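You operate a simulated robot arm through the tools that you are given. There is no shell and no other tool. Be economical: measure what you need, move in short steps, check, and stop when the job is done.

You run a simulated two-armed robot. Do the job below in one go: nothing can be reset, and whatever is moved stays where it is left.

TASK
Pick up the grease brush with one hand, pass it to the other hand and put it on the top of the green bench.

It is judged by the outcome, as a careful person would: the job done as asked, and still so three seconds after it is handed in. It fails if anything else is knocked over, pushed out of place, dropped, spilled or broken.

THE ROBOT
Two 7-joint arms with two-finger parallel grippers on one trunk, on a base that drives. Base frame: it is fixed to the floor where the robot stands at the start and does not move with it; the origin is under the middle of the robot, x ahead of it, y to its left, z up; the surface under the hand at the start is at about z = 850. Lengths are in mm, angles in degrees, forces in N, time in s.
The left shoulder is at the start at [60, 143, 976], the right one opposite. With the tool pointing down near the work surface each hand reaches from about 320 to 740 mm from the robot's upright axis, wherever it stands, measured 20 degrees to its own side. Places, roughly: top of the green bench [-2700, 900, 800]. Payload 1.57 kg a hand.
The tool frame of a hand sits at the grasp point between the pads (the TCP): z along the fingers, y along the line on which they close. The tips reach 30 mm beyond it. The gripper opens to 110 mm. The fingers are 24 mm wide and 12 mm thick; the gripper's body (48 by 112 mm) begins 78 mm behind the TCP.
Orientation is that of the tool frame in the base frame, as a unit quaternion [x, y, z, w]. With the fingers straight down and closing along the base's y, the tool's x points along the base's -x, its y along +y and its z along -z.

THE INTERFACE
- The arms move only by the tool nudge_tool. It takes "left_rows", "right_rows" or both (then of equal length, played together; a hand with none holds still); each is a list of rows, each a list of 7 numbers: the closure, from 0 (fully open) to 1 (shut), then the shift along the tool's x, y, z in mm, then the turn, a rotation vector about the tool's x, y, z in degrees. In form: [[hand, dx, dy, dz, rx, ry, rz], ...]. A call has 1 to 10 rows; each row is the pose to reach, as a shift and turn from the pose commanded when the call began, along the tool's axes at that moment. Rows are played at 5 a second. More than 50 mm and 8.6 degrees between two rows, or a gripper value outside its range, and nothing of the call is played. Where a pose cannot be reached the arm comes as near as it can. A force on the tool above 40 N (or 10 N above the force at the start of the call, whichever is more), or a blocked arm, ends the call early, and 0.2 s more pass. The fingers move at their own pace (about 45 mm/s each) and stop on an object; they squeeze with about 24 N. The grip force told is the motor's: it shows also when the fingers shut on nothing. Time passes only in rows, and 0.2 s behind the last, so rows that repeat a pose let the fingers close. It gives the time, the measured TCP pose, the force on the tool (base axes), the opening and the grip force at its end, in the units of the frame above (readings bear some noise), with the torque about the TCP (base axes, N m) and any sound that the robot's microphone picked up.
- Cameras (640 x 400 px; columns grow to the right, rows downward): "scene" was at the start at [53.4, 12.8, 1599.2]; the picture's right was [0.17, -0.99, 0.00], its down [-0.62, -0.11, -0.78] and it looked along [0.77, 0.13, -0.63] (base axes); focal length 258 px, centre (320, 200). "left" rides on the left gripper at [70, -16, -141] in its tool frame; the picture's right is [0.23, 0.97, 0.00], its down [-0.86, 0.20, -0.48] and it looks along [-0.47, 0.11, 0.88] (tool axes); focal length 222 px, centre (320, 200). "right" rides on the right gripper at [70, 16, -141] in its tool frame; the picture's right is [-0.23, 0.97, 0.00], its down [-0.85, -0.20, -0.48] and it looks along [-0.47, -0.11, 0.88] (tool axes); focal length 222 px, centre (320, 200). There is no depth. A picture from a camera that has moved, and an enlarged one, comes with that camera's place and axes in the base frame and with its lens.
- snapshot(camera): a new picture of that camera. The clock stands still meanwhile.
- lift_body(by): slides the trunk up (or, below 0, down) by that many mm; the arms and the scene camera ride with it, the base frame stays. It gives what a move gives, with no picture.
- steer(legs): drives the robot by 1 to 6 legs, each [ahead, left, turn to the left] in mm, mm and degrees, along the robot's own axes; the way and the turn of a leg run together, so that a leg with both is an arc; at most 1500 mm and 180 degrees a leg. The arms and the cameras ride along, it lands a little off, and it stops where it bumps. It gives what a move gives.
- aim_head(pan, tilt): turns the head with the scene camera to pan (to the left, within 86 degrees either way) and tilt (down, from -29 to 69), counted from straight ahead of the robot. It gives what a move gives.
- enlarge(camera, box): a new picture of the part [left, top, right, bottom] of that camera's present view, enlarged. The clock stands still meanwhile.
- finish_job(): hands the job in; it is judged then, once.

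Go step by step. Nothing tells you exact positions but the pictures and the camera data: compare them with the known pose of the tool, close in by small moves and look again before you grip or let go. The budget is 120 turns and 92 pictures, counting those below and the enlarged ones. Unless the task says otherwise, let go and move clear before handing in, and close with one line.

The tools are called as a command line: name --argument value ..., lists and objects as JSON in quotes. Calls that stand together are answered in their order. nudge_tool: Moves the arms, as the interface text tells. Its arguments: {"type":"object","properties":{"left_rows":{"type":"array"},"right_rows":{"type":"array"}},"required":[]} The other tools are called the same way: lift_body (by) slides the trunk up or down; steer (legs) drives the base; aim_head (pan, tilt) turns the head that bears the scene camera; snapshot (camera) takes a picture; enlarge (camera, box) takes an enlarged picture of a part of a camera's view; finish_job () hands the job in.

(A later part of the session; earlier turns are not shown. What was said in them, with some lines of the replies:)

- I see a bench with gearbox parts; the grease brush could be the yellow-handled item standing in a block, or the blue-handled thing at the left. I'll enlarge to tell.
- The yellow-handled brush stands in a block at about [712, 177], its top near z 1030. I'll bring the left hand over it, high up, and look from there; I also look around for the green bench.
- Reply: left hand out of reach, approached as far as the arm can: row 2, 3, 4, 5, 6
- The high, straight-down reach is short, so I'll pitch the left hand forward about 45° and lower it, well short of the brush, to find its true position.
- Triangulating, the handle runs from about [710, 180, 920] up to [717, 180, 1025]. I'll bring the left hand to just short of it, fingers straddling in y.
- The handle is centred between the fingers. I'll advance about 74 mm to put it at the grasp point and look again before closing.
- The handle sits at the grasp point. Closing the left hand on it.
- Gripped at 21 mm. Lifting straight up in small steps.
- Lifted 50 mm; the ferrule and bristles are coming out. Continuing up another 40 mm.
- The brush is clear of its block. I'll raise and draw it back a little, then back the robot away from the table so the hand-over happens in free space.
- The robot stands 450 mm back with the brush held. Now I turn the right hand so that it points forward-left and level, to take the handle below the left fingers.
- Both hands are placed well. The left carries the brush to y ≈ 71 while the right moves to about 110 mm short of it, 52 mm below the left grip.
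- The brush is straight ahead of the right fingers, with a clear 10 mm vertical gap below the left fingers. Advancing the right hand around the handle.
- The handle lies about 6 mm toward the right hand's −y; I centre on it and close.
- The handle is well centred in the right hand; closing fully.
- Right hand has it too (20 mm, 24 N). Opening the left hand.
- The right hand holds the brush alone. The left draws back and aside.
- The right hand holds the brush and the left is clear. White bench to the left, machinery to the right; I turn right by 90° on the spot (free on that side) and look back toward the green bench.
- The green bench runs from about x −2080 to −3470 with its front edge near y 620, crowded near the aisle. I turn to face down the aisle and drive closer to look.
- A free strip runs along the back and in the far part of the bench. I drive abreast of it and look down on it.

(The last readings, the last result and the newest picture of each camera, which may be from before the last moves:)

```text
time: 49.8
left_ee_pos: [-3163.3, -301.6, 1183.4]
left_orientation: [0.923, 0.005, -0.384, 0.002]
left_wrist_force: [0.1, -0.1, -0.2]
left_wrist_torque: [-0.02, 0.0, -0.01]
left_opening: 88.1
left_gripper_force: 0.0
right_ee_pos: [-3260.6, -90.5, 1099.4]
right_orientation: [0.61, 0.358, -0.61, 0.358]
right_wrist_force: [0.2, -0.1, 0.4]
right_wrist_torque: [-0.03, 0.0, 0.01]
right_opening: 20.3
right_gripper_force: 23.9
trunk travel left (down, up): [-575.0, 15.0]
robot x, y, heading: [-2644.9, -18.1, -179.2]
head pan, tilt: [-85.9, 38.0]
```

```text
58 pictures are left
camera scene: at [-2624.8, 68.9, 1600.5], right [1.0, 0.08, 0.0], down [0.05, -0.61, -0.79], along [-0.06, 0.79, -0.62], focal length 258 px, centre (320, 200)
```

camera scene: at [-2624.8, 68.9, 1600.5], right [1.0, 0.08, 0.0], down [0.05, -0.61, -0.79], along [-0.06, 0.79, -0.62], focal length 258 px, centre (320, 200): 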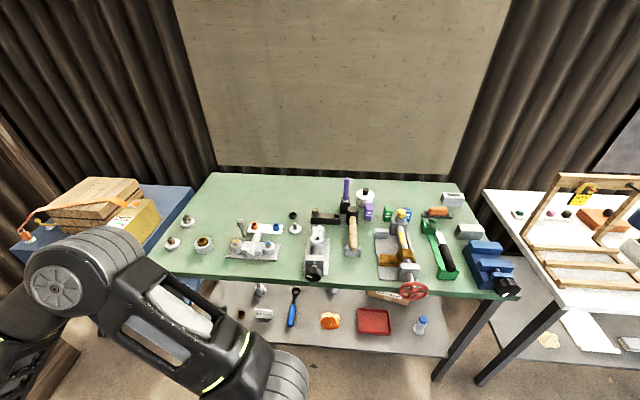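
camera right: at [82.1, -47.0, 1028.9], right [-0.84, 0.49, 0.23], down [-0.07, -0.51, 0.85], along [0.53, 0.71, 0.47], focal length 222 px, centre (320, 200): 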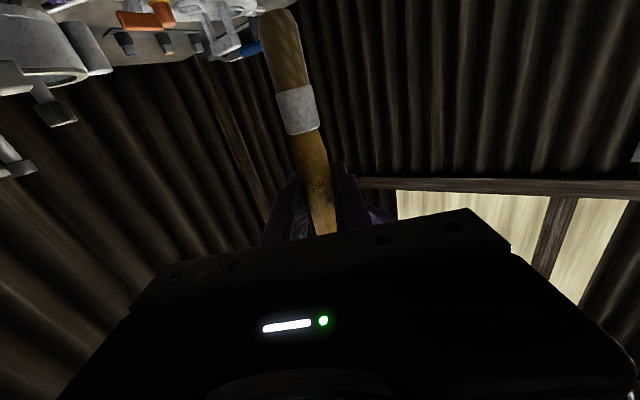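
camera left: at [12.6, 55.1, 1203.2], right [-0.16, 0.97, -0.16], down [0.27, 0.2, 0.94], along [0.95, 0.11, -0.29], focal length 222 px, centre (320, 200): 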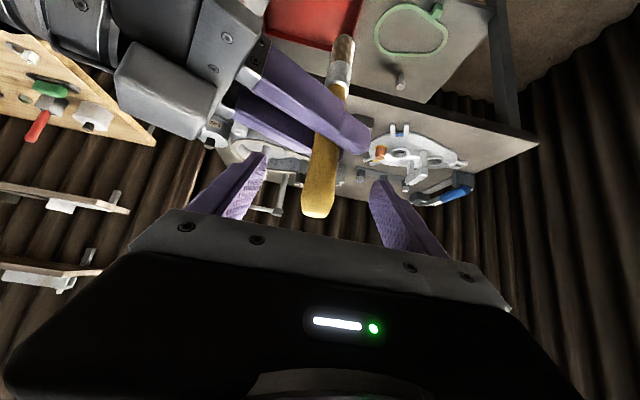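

enlarge --camera "scene" --box '[140, 170, 350, 300]'

enlarge --camera "scene" --box '[310, 170, 520, 300]'

```text
3.05 times, centred on (245, 235) of scene
camera zoom: at [-2624.8, 68.9, 1600.5], right [1.0, 0.08, 0.0], down [0.05, -0.61, -0.79], along [-0.06, 0.79, -0.62], focal length 785 px, centre (549, 93)
```

zoom: 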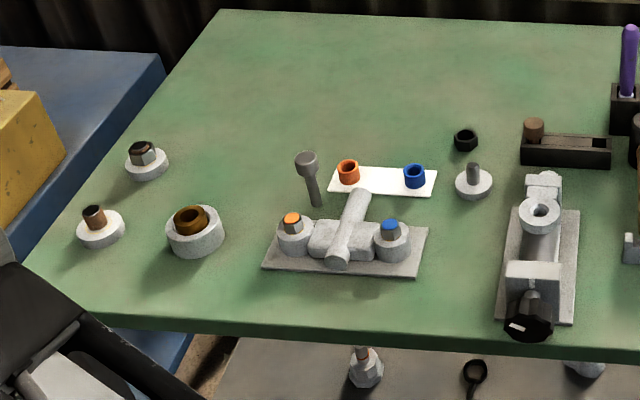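

```text
3.05 times, centred on (415, 235) of scene
camera zoom: at [-2624.8, 68.9, 1600.5], right [1.0, 0.08, 0.0], down [0.05, -0.61, -0.79], along [-0.06, 0.79, -0.62], focal length 785 px, centre (30, 93)
```

zoom: 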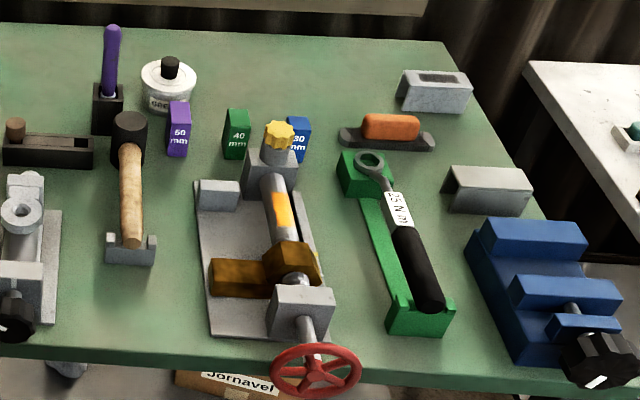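

There is an open area at the left half of the bench around [-3130, 920], clear of everything by 80 mm or more. I turn to face the bench and sidestep to be in front of it, still back in the aisle.

steer --legs '[[0, 0, -90], [0, 600, 0]]'

aim_head --pan 0 --tilt 35

snapshot --camera "scene"

```text
time: 57.1
left_ee_pos: [-3540.5, 491.3, 1183.8]
left_orientation: [0.658, -0.648, -0.272, -0.269]
left_wrist_force: [0.2, -0.7, 0.8]
left_wrist_torque: [-0.02, 0.02, -0.03]
left_opening: 87.8
left_gripper_force: 0.1
right_ee_pos: [-3330.3, 588.9, 1100.6]
right_orientation: [0.684, -0.177, -0.684, -0.179]
right_wrist_force: [-0.7, -0.8, 0.5]
right_wrist_torque: [0.0, 0.0, -0.01]
right_opening: 20.0
right_gripper_force: 23.5
trunk travel left (down, up): [-575.0, 15.0]
robot x, y, heading: [-3254.4, -25.8, 90.6]
head pan, tilt: [-85.9, 38.0]
```

```text
time: 58.7
left_ee_pos: [-3541.0, 490.5, 1183.2]
left_orientation: [0.658, -0.648, -0.274, -0.269]
left_wrist_force: [-0.7, -0.2, 0.0]
left_wrist_torque: [-0.01, -0.02, -0.03]
left_opening: 87.9
left_gripper_force: 0.0
right_ee_pos: [-3330.5, 589.4, 1100.4]
right_orientation: [-0.684, 0.179, 0.684, 0.18]
right_wrist_force: [0.2, -0.1, 0.0]
right_wrist_torque: [0.04, -0.02, 0.01]
right_opening: 20.0
right_gripper_force: 23.9
trunk travel left (down, up): [-575.0, 15.0]
robot x, y, heading: [-3251.4, -25.0, 90.8]
head pan, tilt: [0.0, 35.0]
```

```text
55 pictures are left
camera scene: at [-3254.7, 32.0, 1605.1], right [1.0, 0.01, 0.0], down [0.01, -0.57, -0.82], along [-0.01, 0.82, -0.57], focal length 258 px, centre (320, 200)
```

scene: 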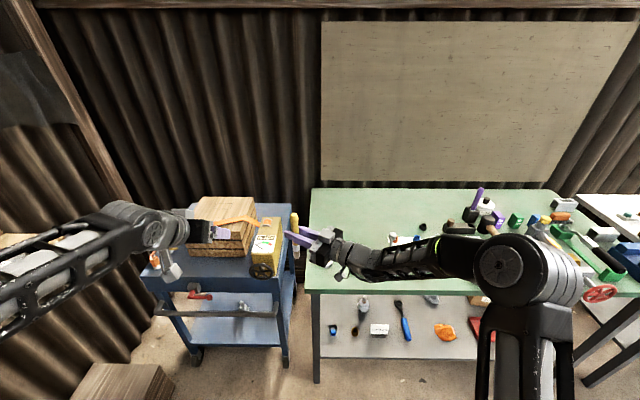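

Facing the bench. I turn the right hand to point straight ahead (brush still upright) and bring it to x ≈ −3140.

nudge_tool --right_rows '[[1, 0, -5, -24, 7.6, 0, 0], [1, 0, -10, -49, 15.2, 0, 0], [1, 0, -15, -73, 22.8, 0, 0], [1, 0, -20, -97, 30.4, 0, 0], [1, 0, -26, -122, 38, 0, 0], [1, 0, -31, -146, 45.6, 0, 0], [1, 0, -36, -171, 53.2, 0, 0], [1, 0, -41, -195, 60.7, 0, 0], [1, 0, -41, -195, 60.7, 0, 0]]'

snapshot --camera "scene"

```text
time: 60.7
left_ee_pos: [-3541.1, 491.0, 1183.6]
left_orientation: [0.657, -0.649, -0.273, -0.27]
left_wrist_force: [0.1, 0.1, 0.2]
left_wrist_torque: [-0.01, 0.04, -0.02]
left_opening: 88.0
left_gripper_force: 0.0
right_ee_pos: [-3020.0, 528.9, 1116.3]
right_orientation: [0.517, -0.486, -0.515, -0.481]
right_wrist_force: [-0.4, -0.8, -0.6]
right_wrist_torque: [0.01, 0.04, 0.05]
right_opening: 20.1
right_gripper_force: 24.3
right hand out of reach, approached as far as the arm can: row 5, 6, 7, 8, 9
trunk travel left (down, up): [-575.0, 15.0]
robot x, y, heading: [-3248.2, -23.5, 90.8]
head pan, tilt: [0.0, 35.0]
```

```text
54 pictures are left
camera scene: at [-3254.3, 31.4, 1605.1], right [1.0, 0.01, 0.0], down [0.01, -0.57, -0.82], along [-0.01, 0.82, -0.57], focal length 258 px, centre (320, 200)
```

scene: 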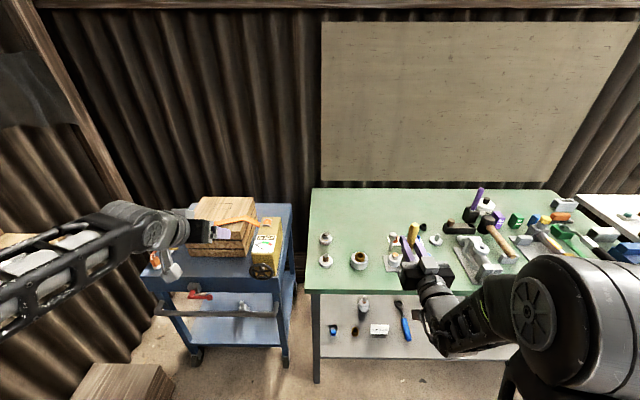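

The hand now points straight ahead. Next I pitch it down by 60° so that the brush lies near level, bristles slightly low.

nudge_tool --right_rows '[[1, 0, 0, 0, 0, 8.5, 0], [1, 0, 0, 0, 0, 17, 0], [1, 0, 0, 0, 0, 25.5, 0], [1, 0, 0, 0, 0, 34, 0], [1, 0, 0, 0, 0, 42.5, 0], [1, 0, 0, 0, 0, 51, 0], [1, 0, 0, 0, 0, 59.5, 0], [1, 0, 0, 0, 0, 59.5, 0]]'

snapshot --camera "right"

snapshot --camera "scene"

```text
time: 62.5
left_ee_pos: [-3541.1, 490.5, 1183.8]
left_orientation: [0.658, -0.648, -0.273, -0.269]
left_wrist_force: [0.2, -0.3, -0.4]
left_wrist_torque: [0.01, 0.02, 0.01]
left_opening: 88.0
left_gripper_force: 0.0
right_ee_pos: [-3019.6, 530.0, 1114.9]
right_orientation: [0.704, -0.661, -0.189, -0.176]
right_wrist_force: [0.4, 0.0, -1.0]
right_wrist_torque: [0.04, 0.03, -0.01]
right_opening: 20.2
right_gripper_force: 24.1
trunk travel left (down, up): [-575.0, 15.0]
robot x, y, heading: [-3251.9, -24.2, 90.8]
head pan, tilt: [0.0, 35.0]
```

```text
53 pictures are left
camera right: at [-3028.7, 395.4, 1201.5], right [-0.98, 0.13, 0.12], down [0.17, 0.51, 0.84], along [0.05, 0.85, -0.53], focal length 222 px, centre (320, 200)
```

right: 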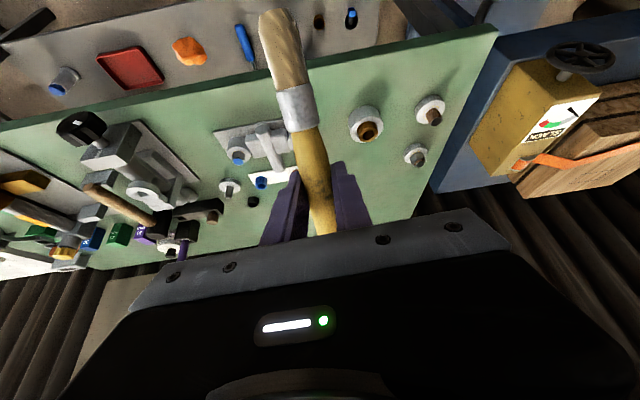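

```text
52 pictures are left
camera scene: at [-3254.8, 31.4, 1605.1], right [1.0, 0.01, 0.0], down [0.01, -0.57, -0.82], along [-0.01, 0.82, -0.57], focal length 258 px, centre (320, 200)
```

scene: 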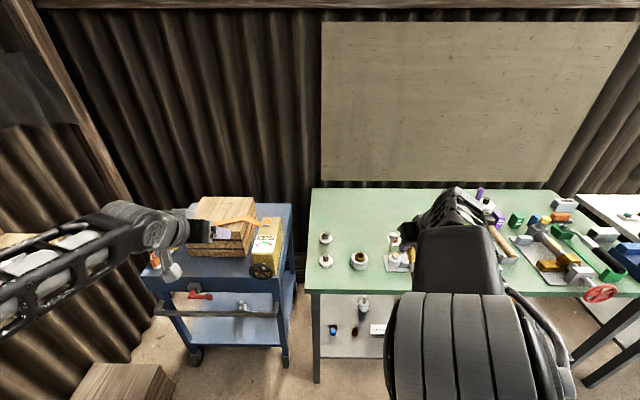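

The free patch is centred near [-3090, 910] in the present frame. I drive ahead 230 mm (stays ~400 mm off the bench edge) with both hands high.

steer --legs '[[230, 0, 0]]'

snapshot --camera "scene"

snapshot --camera "right"

```text
time: 64.2
left_ee_pos: [-3544.2, 719.3, 1182.6]
left_orientation: [0.659, -0.648, -0.272, -0.268]
left_wrist_force: [-0.2, 0.2, 1.4]
left_wrist_torque: [-0.05, -0.01, -0.03]
left_opening: 88.2
left_gripper_force: 0.1
right_ee_pos: [-3025.7, 758.5, 1113.4]
right_orientation: [0.706, -0.659, -0.19, -0.175]
right_wrist_force: [-0.3, 0.7, -0.3]
right_wrist_torque: [-0.02, -0.02, 0.0]
right_opening: 19.6
right_gripper_force: 23.9
trunk travel left (down, up): [-575.0, 15.0]
robot x, y, heading: [-3258.4, 201.2, 91.0]
head pan, tilt: [0.0, 35.0]
```

```text
51 pictures are left
camera scene: at [-3258.4, 261.1, 1605.0], right [1.0, 0.02, 0.0], down [0.01, -0.57, -0.82], along [-0.01, 0.82, -0.57], focal length 258 px, centre (320, 200)
```

scene: 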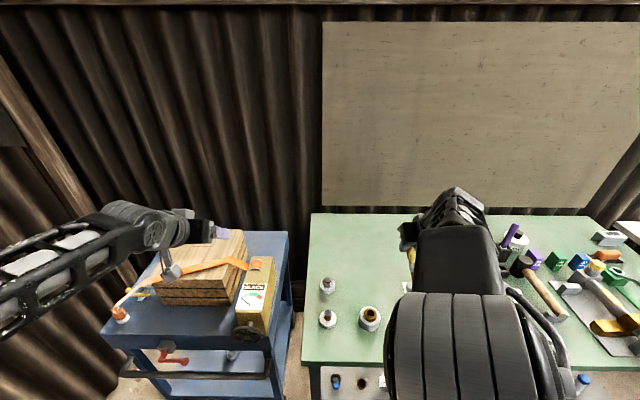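

```text
50 pictures are left
camera right: at [-3033.1, 624.9, 1200.6], right [-0.98, 0.13, 0.12], down [0.17, 0.51, 0.84], along [0.05, 0.85, -0.53], focal length 222 px, centre (320, 200)
```

right: 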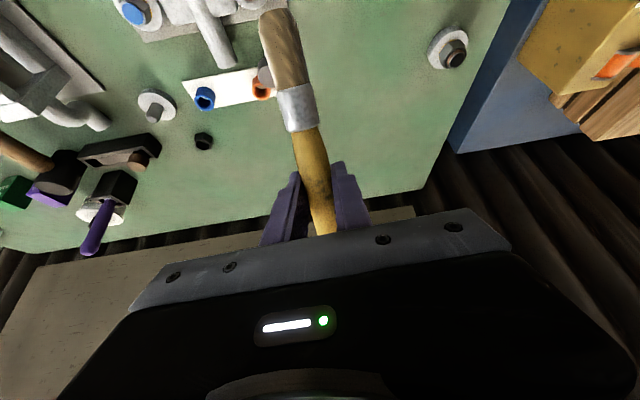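

The target patch is bare in the hand camera too. Moving the right hand over it and down to about z 1003.

nudge_tool --right_rows '[[1, -30, 18, 20, 0, 0, 0], [1, -55, 36, 55, 0, 0, 0], [1, -72, 54, 95, 0, 0, 0], [1, -72, 54, 132, 0, 0, 0], [1, -72, 54, 168, 0, 0, 0], [1, -72, 54, 168, 0, 0, 0]]'

snapshot --camera "right"

snapshot --camera "scene"

```text
time: 65.6
left_ee_pos: [-3545.7, 717.3, 1183.5]
left_orientation: [0.658, -0.648, -0.274, -0.269]
left_wrist_force: [-0.2, -0.6, -0.7]
left_wrist_torque: [0.02, 0.0, -0.02]
left_opening: 88.2
left_gripper_force: 0.2
right_ee_pos: [-3089.2, 897.9, 1006.8]
right_orientation: [0.705, -0.659, -0.191, -0.177]
right_wrist_force: [-0.7, -0.2, -0.7]
right_wrist_torque: [0.0, 0.02, -0.04]
right_opening: 20.0
right_gripper_force: 24.2
trunk travel left (down, up): [-575.0, 15.0]
robot x, y, heading: [-3259.0, 205.1, 90.9]
head pan, tilt: [0.0, 35.0]
```

```text
49 pictures are left
camera right: at [-3097.7, 765.5, 1092.2], right [-0.98, 0.13, 0.12], down [0.17, 0.51, 0.84], along [0.05, 0.85, -0.53], focal length 222 px, centre (320, 200)
```

right: 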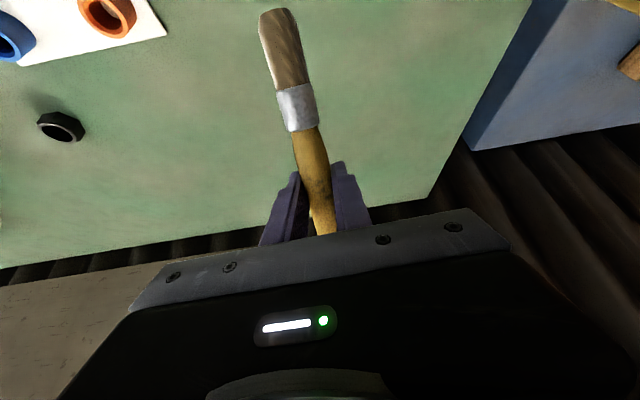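

```text
48 pictures are left
camera scene: at [-3258.4, 258.9, 1605.1], right [1.0, 0.02, 0.0], down [0.01, -0.57, -0.82], along [-0.01, 0.82, -0.57], focal length 258 px, centre (320, 200)
```

scene: 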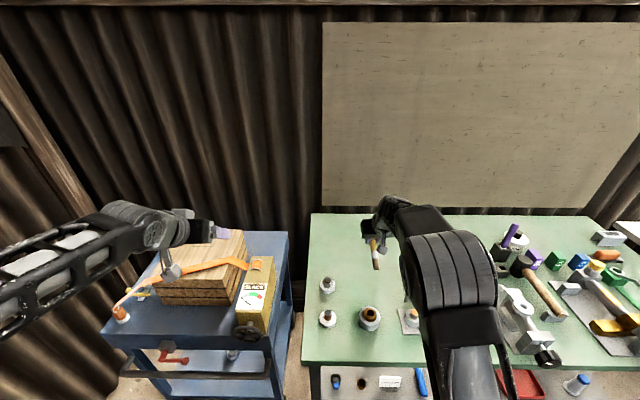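

All clear beneath. Descending straight down to about z 890.

nudge_tool --right_rows '[[1, 17, 0, 30, 0, 0, 0], [1, 35, 0, 61, 0, 0, 0], [1, 50, 0, 87, 0, 0, 0], [1, 58, 0, 101, 0, 0, 0], [1, 58, 0, 101, 0, 0, 0]]'

snapshot --camera "right"

enlarge --camera "scene" --box '[310, 190, 450, 340]'

```text
time: 66.8
left_ee_pos: [-3544.7, 718.2, 1182.5]
left_orientation: [0.658, -0.648, -0.274, -0.269]
left_wrist_force: [0.0, -1.0, -0.2]
left_wrist_torque: [-0.05, -0.02, -0.02]
left_opening: 88.1
left_gripper_force: 0.1
right_ee_pos: [-3088.7, 901.6, 889.8]
right_orientation: [0.705, -0.659, -0.191, -0.176]
right_wrist_force: [-1.6, 3.4, 8.5]
right_wrist_torque: [-0.66, -0.02, -0.03]
right_opening: 20.5
right_gripper_force: 23.7
trunk travel left (down, up): [-575.0, 15.0]
robot x, y, heading: [-3255.3, 204.2, 90.7]
head pan, tilt: [0.0, 35.0]
```

```text
47 pictures are left
camera right: at [-3097.5, 766.8, 975.6], right [-0.98, 0.13, 0.12], down [0.17, 0.51, 0.84], along [0.05, 0.85, -0.53], focal length 222 px, centre (320, 200)
```

right: 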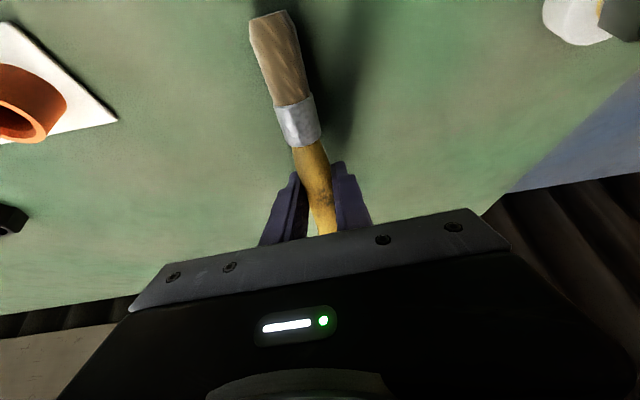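

```text
2.67 times, centred on (380, 265) of scene
camera zoom: at [-3258.7, 259.0, 1605.1], right [1.0, 0.02, 0.0], down [0.01, -0.57, -0.82], along [-0.01, 0.82, -0.57], focal length 687 px, centre (160, 27)
```

zoom: 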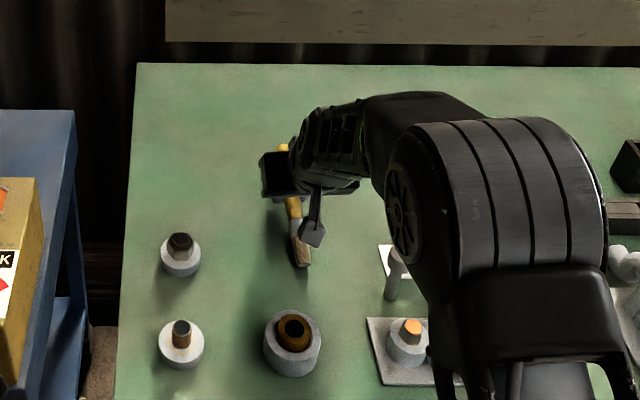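

The bristle tip has touched (8 N), so the bench top is at about z 833. I level the brush by pitching 20° more in place, then lower the rest.

nudge_tool --right_rows '[[1, -1, 0, -2, 0, 7, 0], [1, -1, 0, -2, 0, 14, 0], [1, -1, 0, -2, 0, 20, 0], [1, -1, 0, -2, 0, 20, 0]]'

snapshot --camera "right"

```text
time: 67.8
left_ee_pos: [-3545.5, 718.6, 1183.5]
left_orientation: [0.658, -0.648, -0.274, -0.269]
left_wrist_force: [-0.2, -0.1, -0.1]
left_wrist_torque: [0.01, -0.01, 0.01]
left_opening: 87.7
left_gripper_force: 0.1
right_ee_pos: [-3089.2, 899.4, 890.6]
right_orientation: [0.727, -0.681, -0.064, -0.059]
right_wrist_force: [-0.1, -0.8, -0.7]
right_wrist_torque: [0.02, -0.01, 0.0]
right_opening: 20.4
right_gripper_force: 24.2
trunk travel left (down, up): [-575.0, 15.0]
robot x, y, heading: [-3258.6, 203.3, 90.8]
head pan, tilt: [0.0, 35.0]
```

```text
45 pictures are left
camera right: at [-3099.7, 804.2, 1017.5], right [-0.99, 0.16, 0.04], down [0.15, 0.77, 0.62], along [0.07, 0.62, -0.78], focal length 222 px, centre (320, 200)
```

right: 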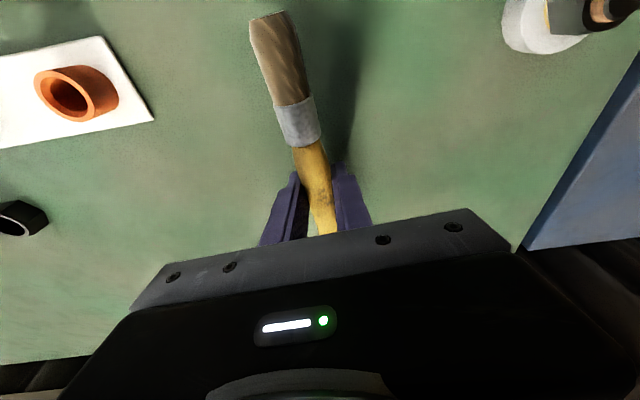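

Now lowering slowly by 15 mm and watching the force.

nudge_tool --right_rows '[[1, 1, 0, 4, 0, 0, 0], [1, 1.5, 0, 8, 0, 0, 0], [1, 2, 0, 12, 0, 0, 0], [1, 2.5, 0, 15, 0, 0, 0]]'

```text
time: 68.8
left_ee_pos: [-3545.0, 714.3, 1185.6]
left_orientation: [0.658, -0.648, -0.274, -0.269]
left_wrist_force: [0.7, -0.1, -0.2]
left_wrist_torque: [0.01, -0.01, 0.03]
left_opening: 87.9
left_gripper_force: 0.0
right_ee_pos: [-3089.1, 898.6, 881.4]
right_orientation: [0.727, -0.68, -0.068, -0.063]
right_wrist_force: [2.1, -5.3, 30.8]
right_wrist_torque: [-0.34, -0.2, 0.29]
right_opening: 20.3
right_gripper_force: 23.4
trunk travel left (down, up): [-575.0, 15.0]
robot x, y, heading: [-3256.9, 202.0, 90.9]
head pan, tilt: [0.0, 35.0]
```

The fingertips have met the bench (top ≈ z 850). I back off a few mm, then open just a little so the brush settles between the fingers.

nudge_tool --right_rows '[[1, -0.5, 0, -4, 0, 0, 0], [1, -1, 0, -8, 0, 0, 0], [1, -1, 0, -8, 0, 0, 0]]'

nudge_tool --right_rows '[[0.78, 0, 0, 0, 0, 0, 0], [0.74, 0, 0, 0, 0, 0, 0], [0.7, 0, 0, 0, 0, 0, 0], [0.66, 0, 0, 0, 0, 0, 0], [0.66, 0, 0, 0, 0, 0, 0]]'

snapshot --camera "right"

```text
time: 69.6
left_ee_pos: [-3545.0, 718.0, 1183.0]
left_orientation: [0.658, -0.648, -0.274, -0.269]
left_wrist_force: [-0.1, 0.0, -0.5]
left_wrist_torque: [0.0, -0.01, -0.02]
left_opening: 87.8
left_gripper_force: 0.1
right_ee_pos: [-3090.2, 898.9, 880.5]
right_orientation: [0.728, -0.681, -0.064, -0.057]
right_wrist_force: [0.8, 0.5, 3.4]
right_wrist_torque: [-0.01, -0.09, 0.0]
right_opening: 20.1
right_gripper_force: 24.0
trunk travel left (down, up): [-575.0, 15.0]
robot x, y, heading: [-3258.5, 200.5, 91.2]
head pan, tilt: [0.0, 35.0]
```

```text
time: 70.8
left_ee_pos: [-3544.7, 718.0, 1184.2]
left_orientation: [0.658, -0.648, -0.273, -0.269]
left_wrist_force: [-0.6, 0.0, -0.1]
left_wrist_torque: [-0.01, 0.0, 0.01]
left_opening: 87.7
left_gripper_force: 0.0
right_ee_pos: [-3090.0, 899.4, 883.5]
right_orientation: [0.728, -0.68, -0.066, -0.059]
right_wrist_force: [-1.2, 0.0, 0.0]
right_wrist_torque: [0.0, 0.05, 0.03]
right_opening: 37.5
right_gripper_force: 0.1
trunk travel left (down, up): [-575.0, 15.0]
robot x, y, heading: [-3255.0, 206.5, 90.8]
head pan, tilt: [0.0, 35.0]
```

```text
44 pictures are left
camera right: at [-3099.8, 804.3, 1010.0], right [-0.99, 0.16, 0.04], down [0.15, 0.77, 0.62], along [0.07, 0.62, -0.78], focal length 222 px, centre (320, 200)
```

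right: 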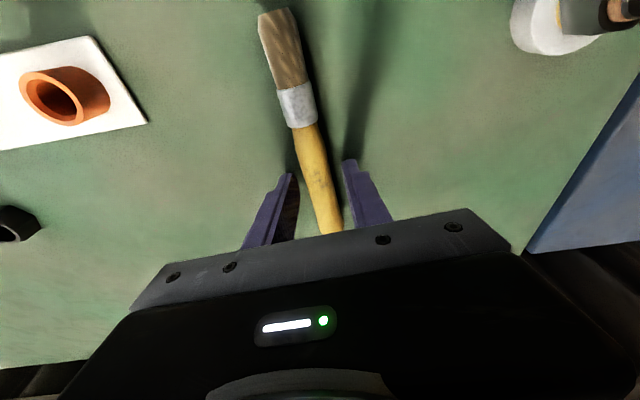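

The brush lies on the bench between the open fingers. I open a bit more and lift the hand straight up.

nudge_tool --right_rows '[[0.5, 0, 0, 0, 0, 0, 0], [0.4, 0, 0, 0, 0, 0, 0], [0.4, 0, 0, 0, 0, 0, 0], [0.4, -2, 0, -15, 0, 0, 0], [0.4, -6, 0, -40, 0, 0, 0], [0.4, -13, 0, -80, 0, 0, 0], [0.4, -19, 0, -115, 0, 0, 0], [0.4, -25, 0, -150, 0, 0, 0], [0.4, -25, 0, -150, 0, 0, 0]]'

snapshot --camera "right"

```text
time: 72.8
left_ee_pos: [-3544.5, 717.5, 1183.1]
left_orientation: [0.659, -0.648, -0.272, -0.268]
left_wrist_force: [0.5, 0.1, 0.0]
left_wrist_torque: [0.03, 0.01, 0.02]
left_opening: 88.0
left_gripper_force: 0.0
right_ee_pos: [-3089.9, 898.1, 1035.1]
right_orientation: [0.728, -0.68, -0.065, -0.059]
right_wrist_force: [1.1, 0.1, 0.1]
right_wrist_torque: [-0.04, -0.02, 0.01]
right_opening: 66.2
right_gripper_force: 0.1
trunk travel left (down, up): [-575.0, 15.0]
robot x, y, heading: [-3255.4, 204.5, 90.9]
head pan, tilt: [0.0, 35.0]
```

```text
43 pictures are left
camera right: at [-3100.1, 802.5, 1162.7], right [-0.99, 0.16, 0.04], down [0.15, 0.77, 0.62], along [0.07, 0.62, -0.78], focal length 222 px, centre (320, 200)
```

right: 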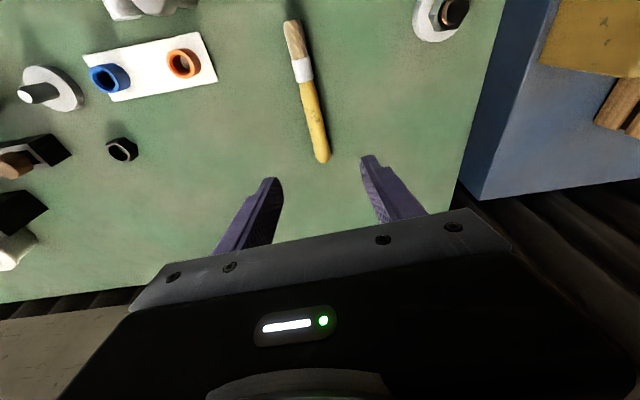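

The brush lies flat and still on the green bench, clear of everything else, and both hands are empty and above it. Handing in.

finish_job

```text
The job is handed in.
```

The grease brush was picked up with the left hand, passed to the right hand, and is now lying flat on top of the green bench. Nothing else was disturbed that I could see.
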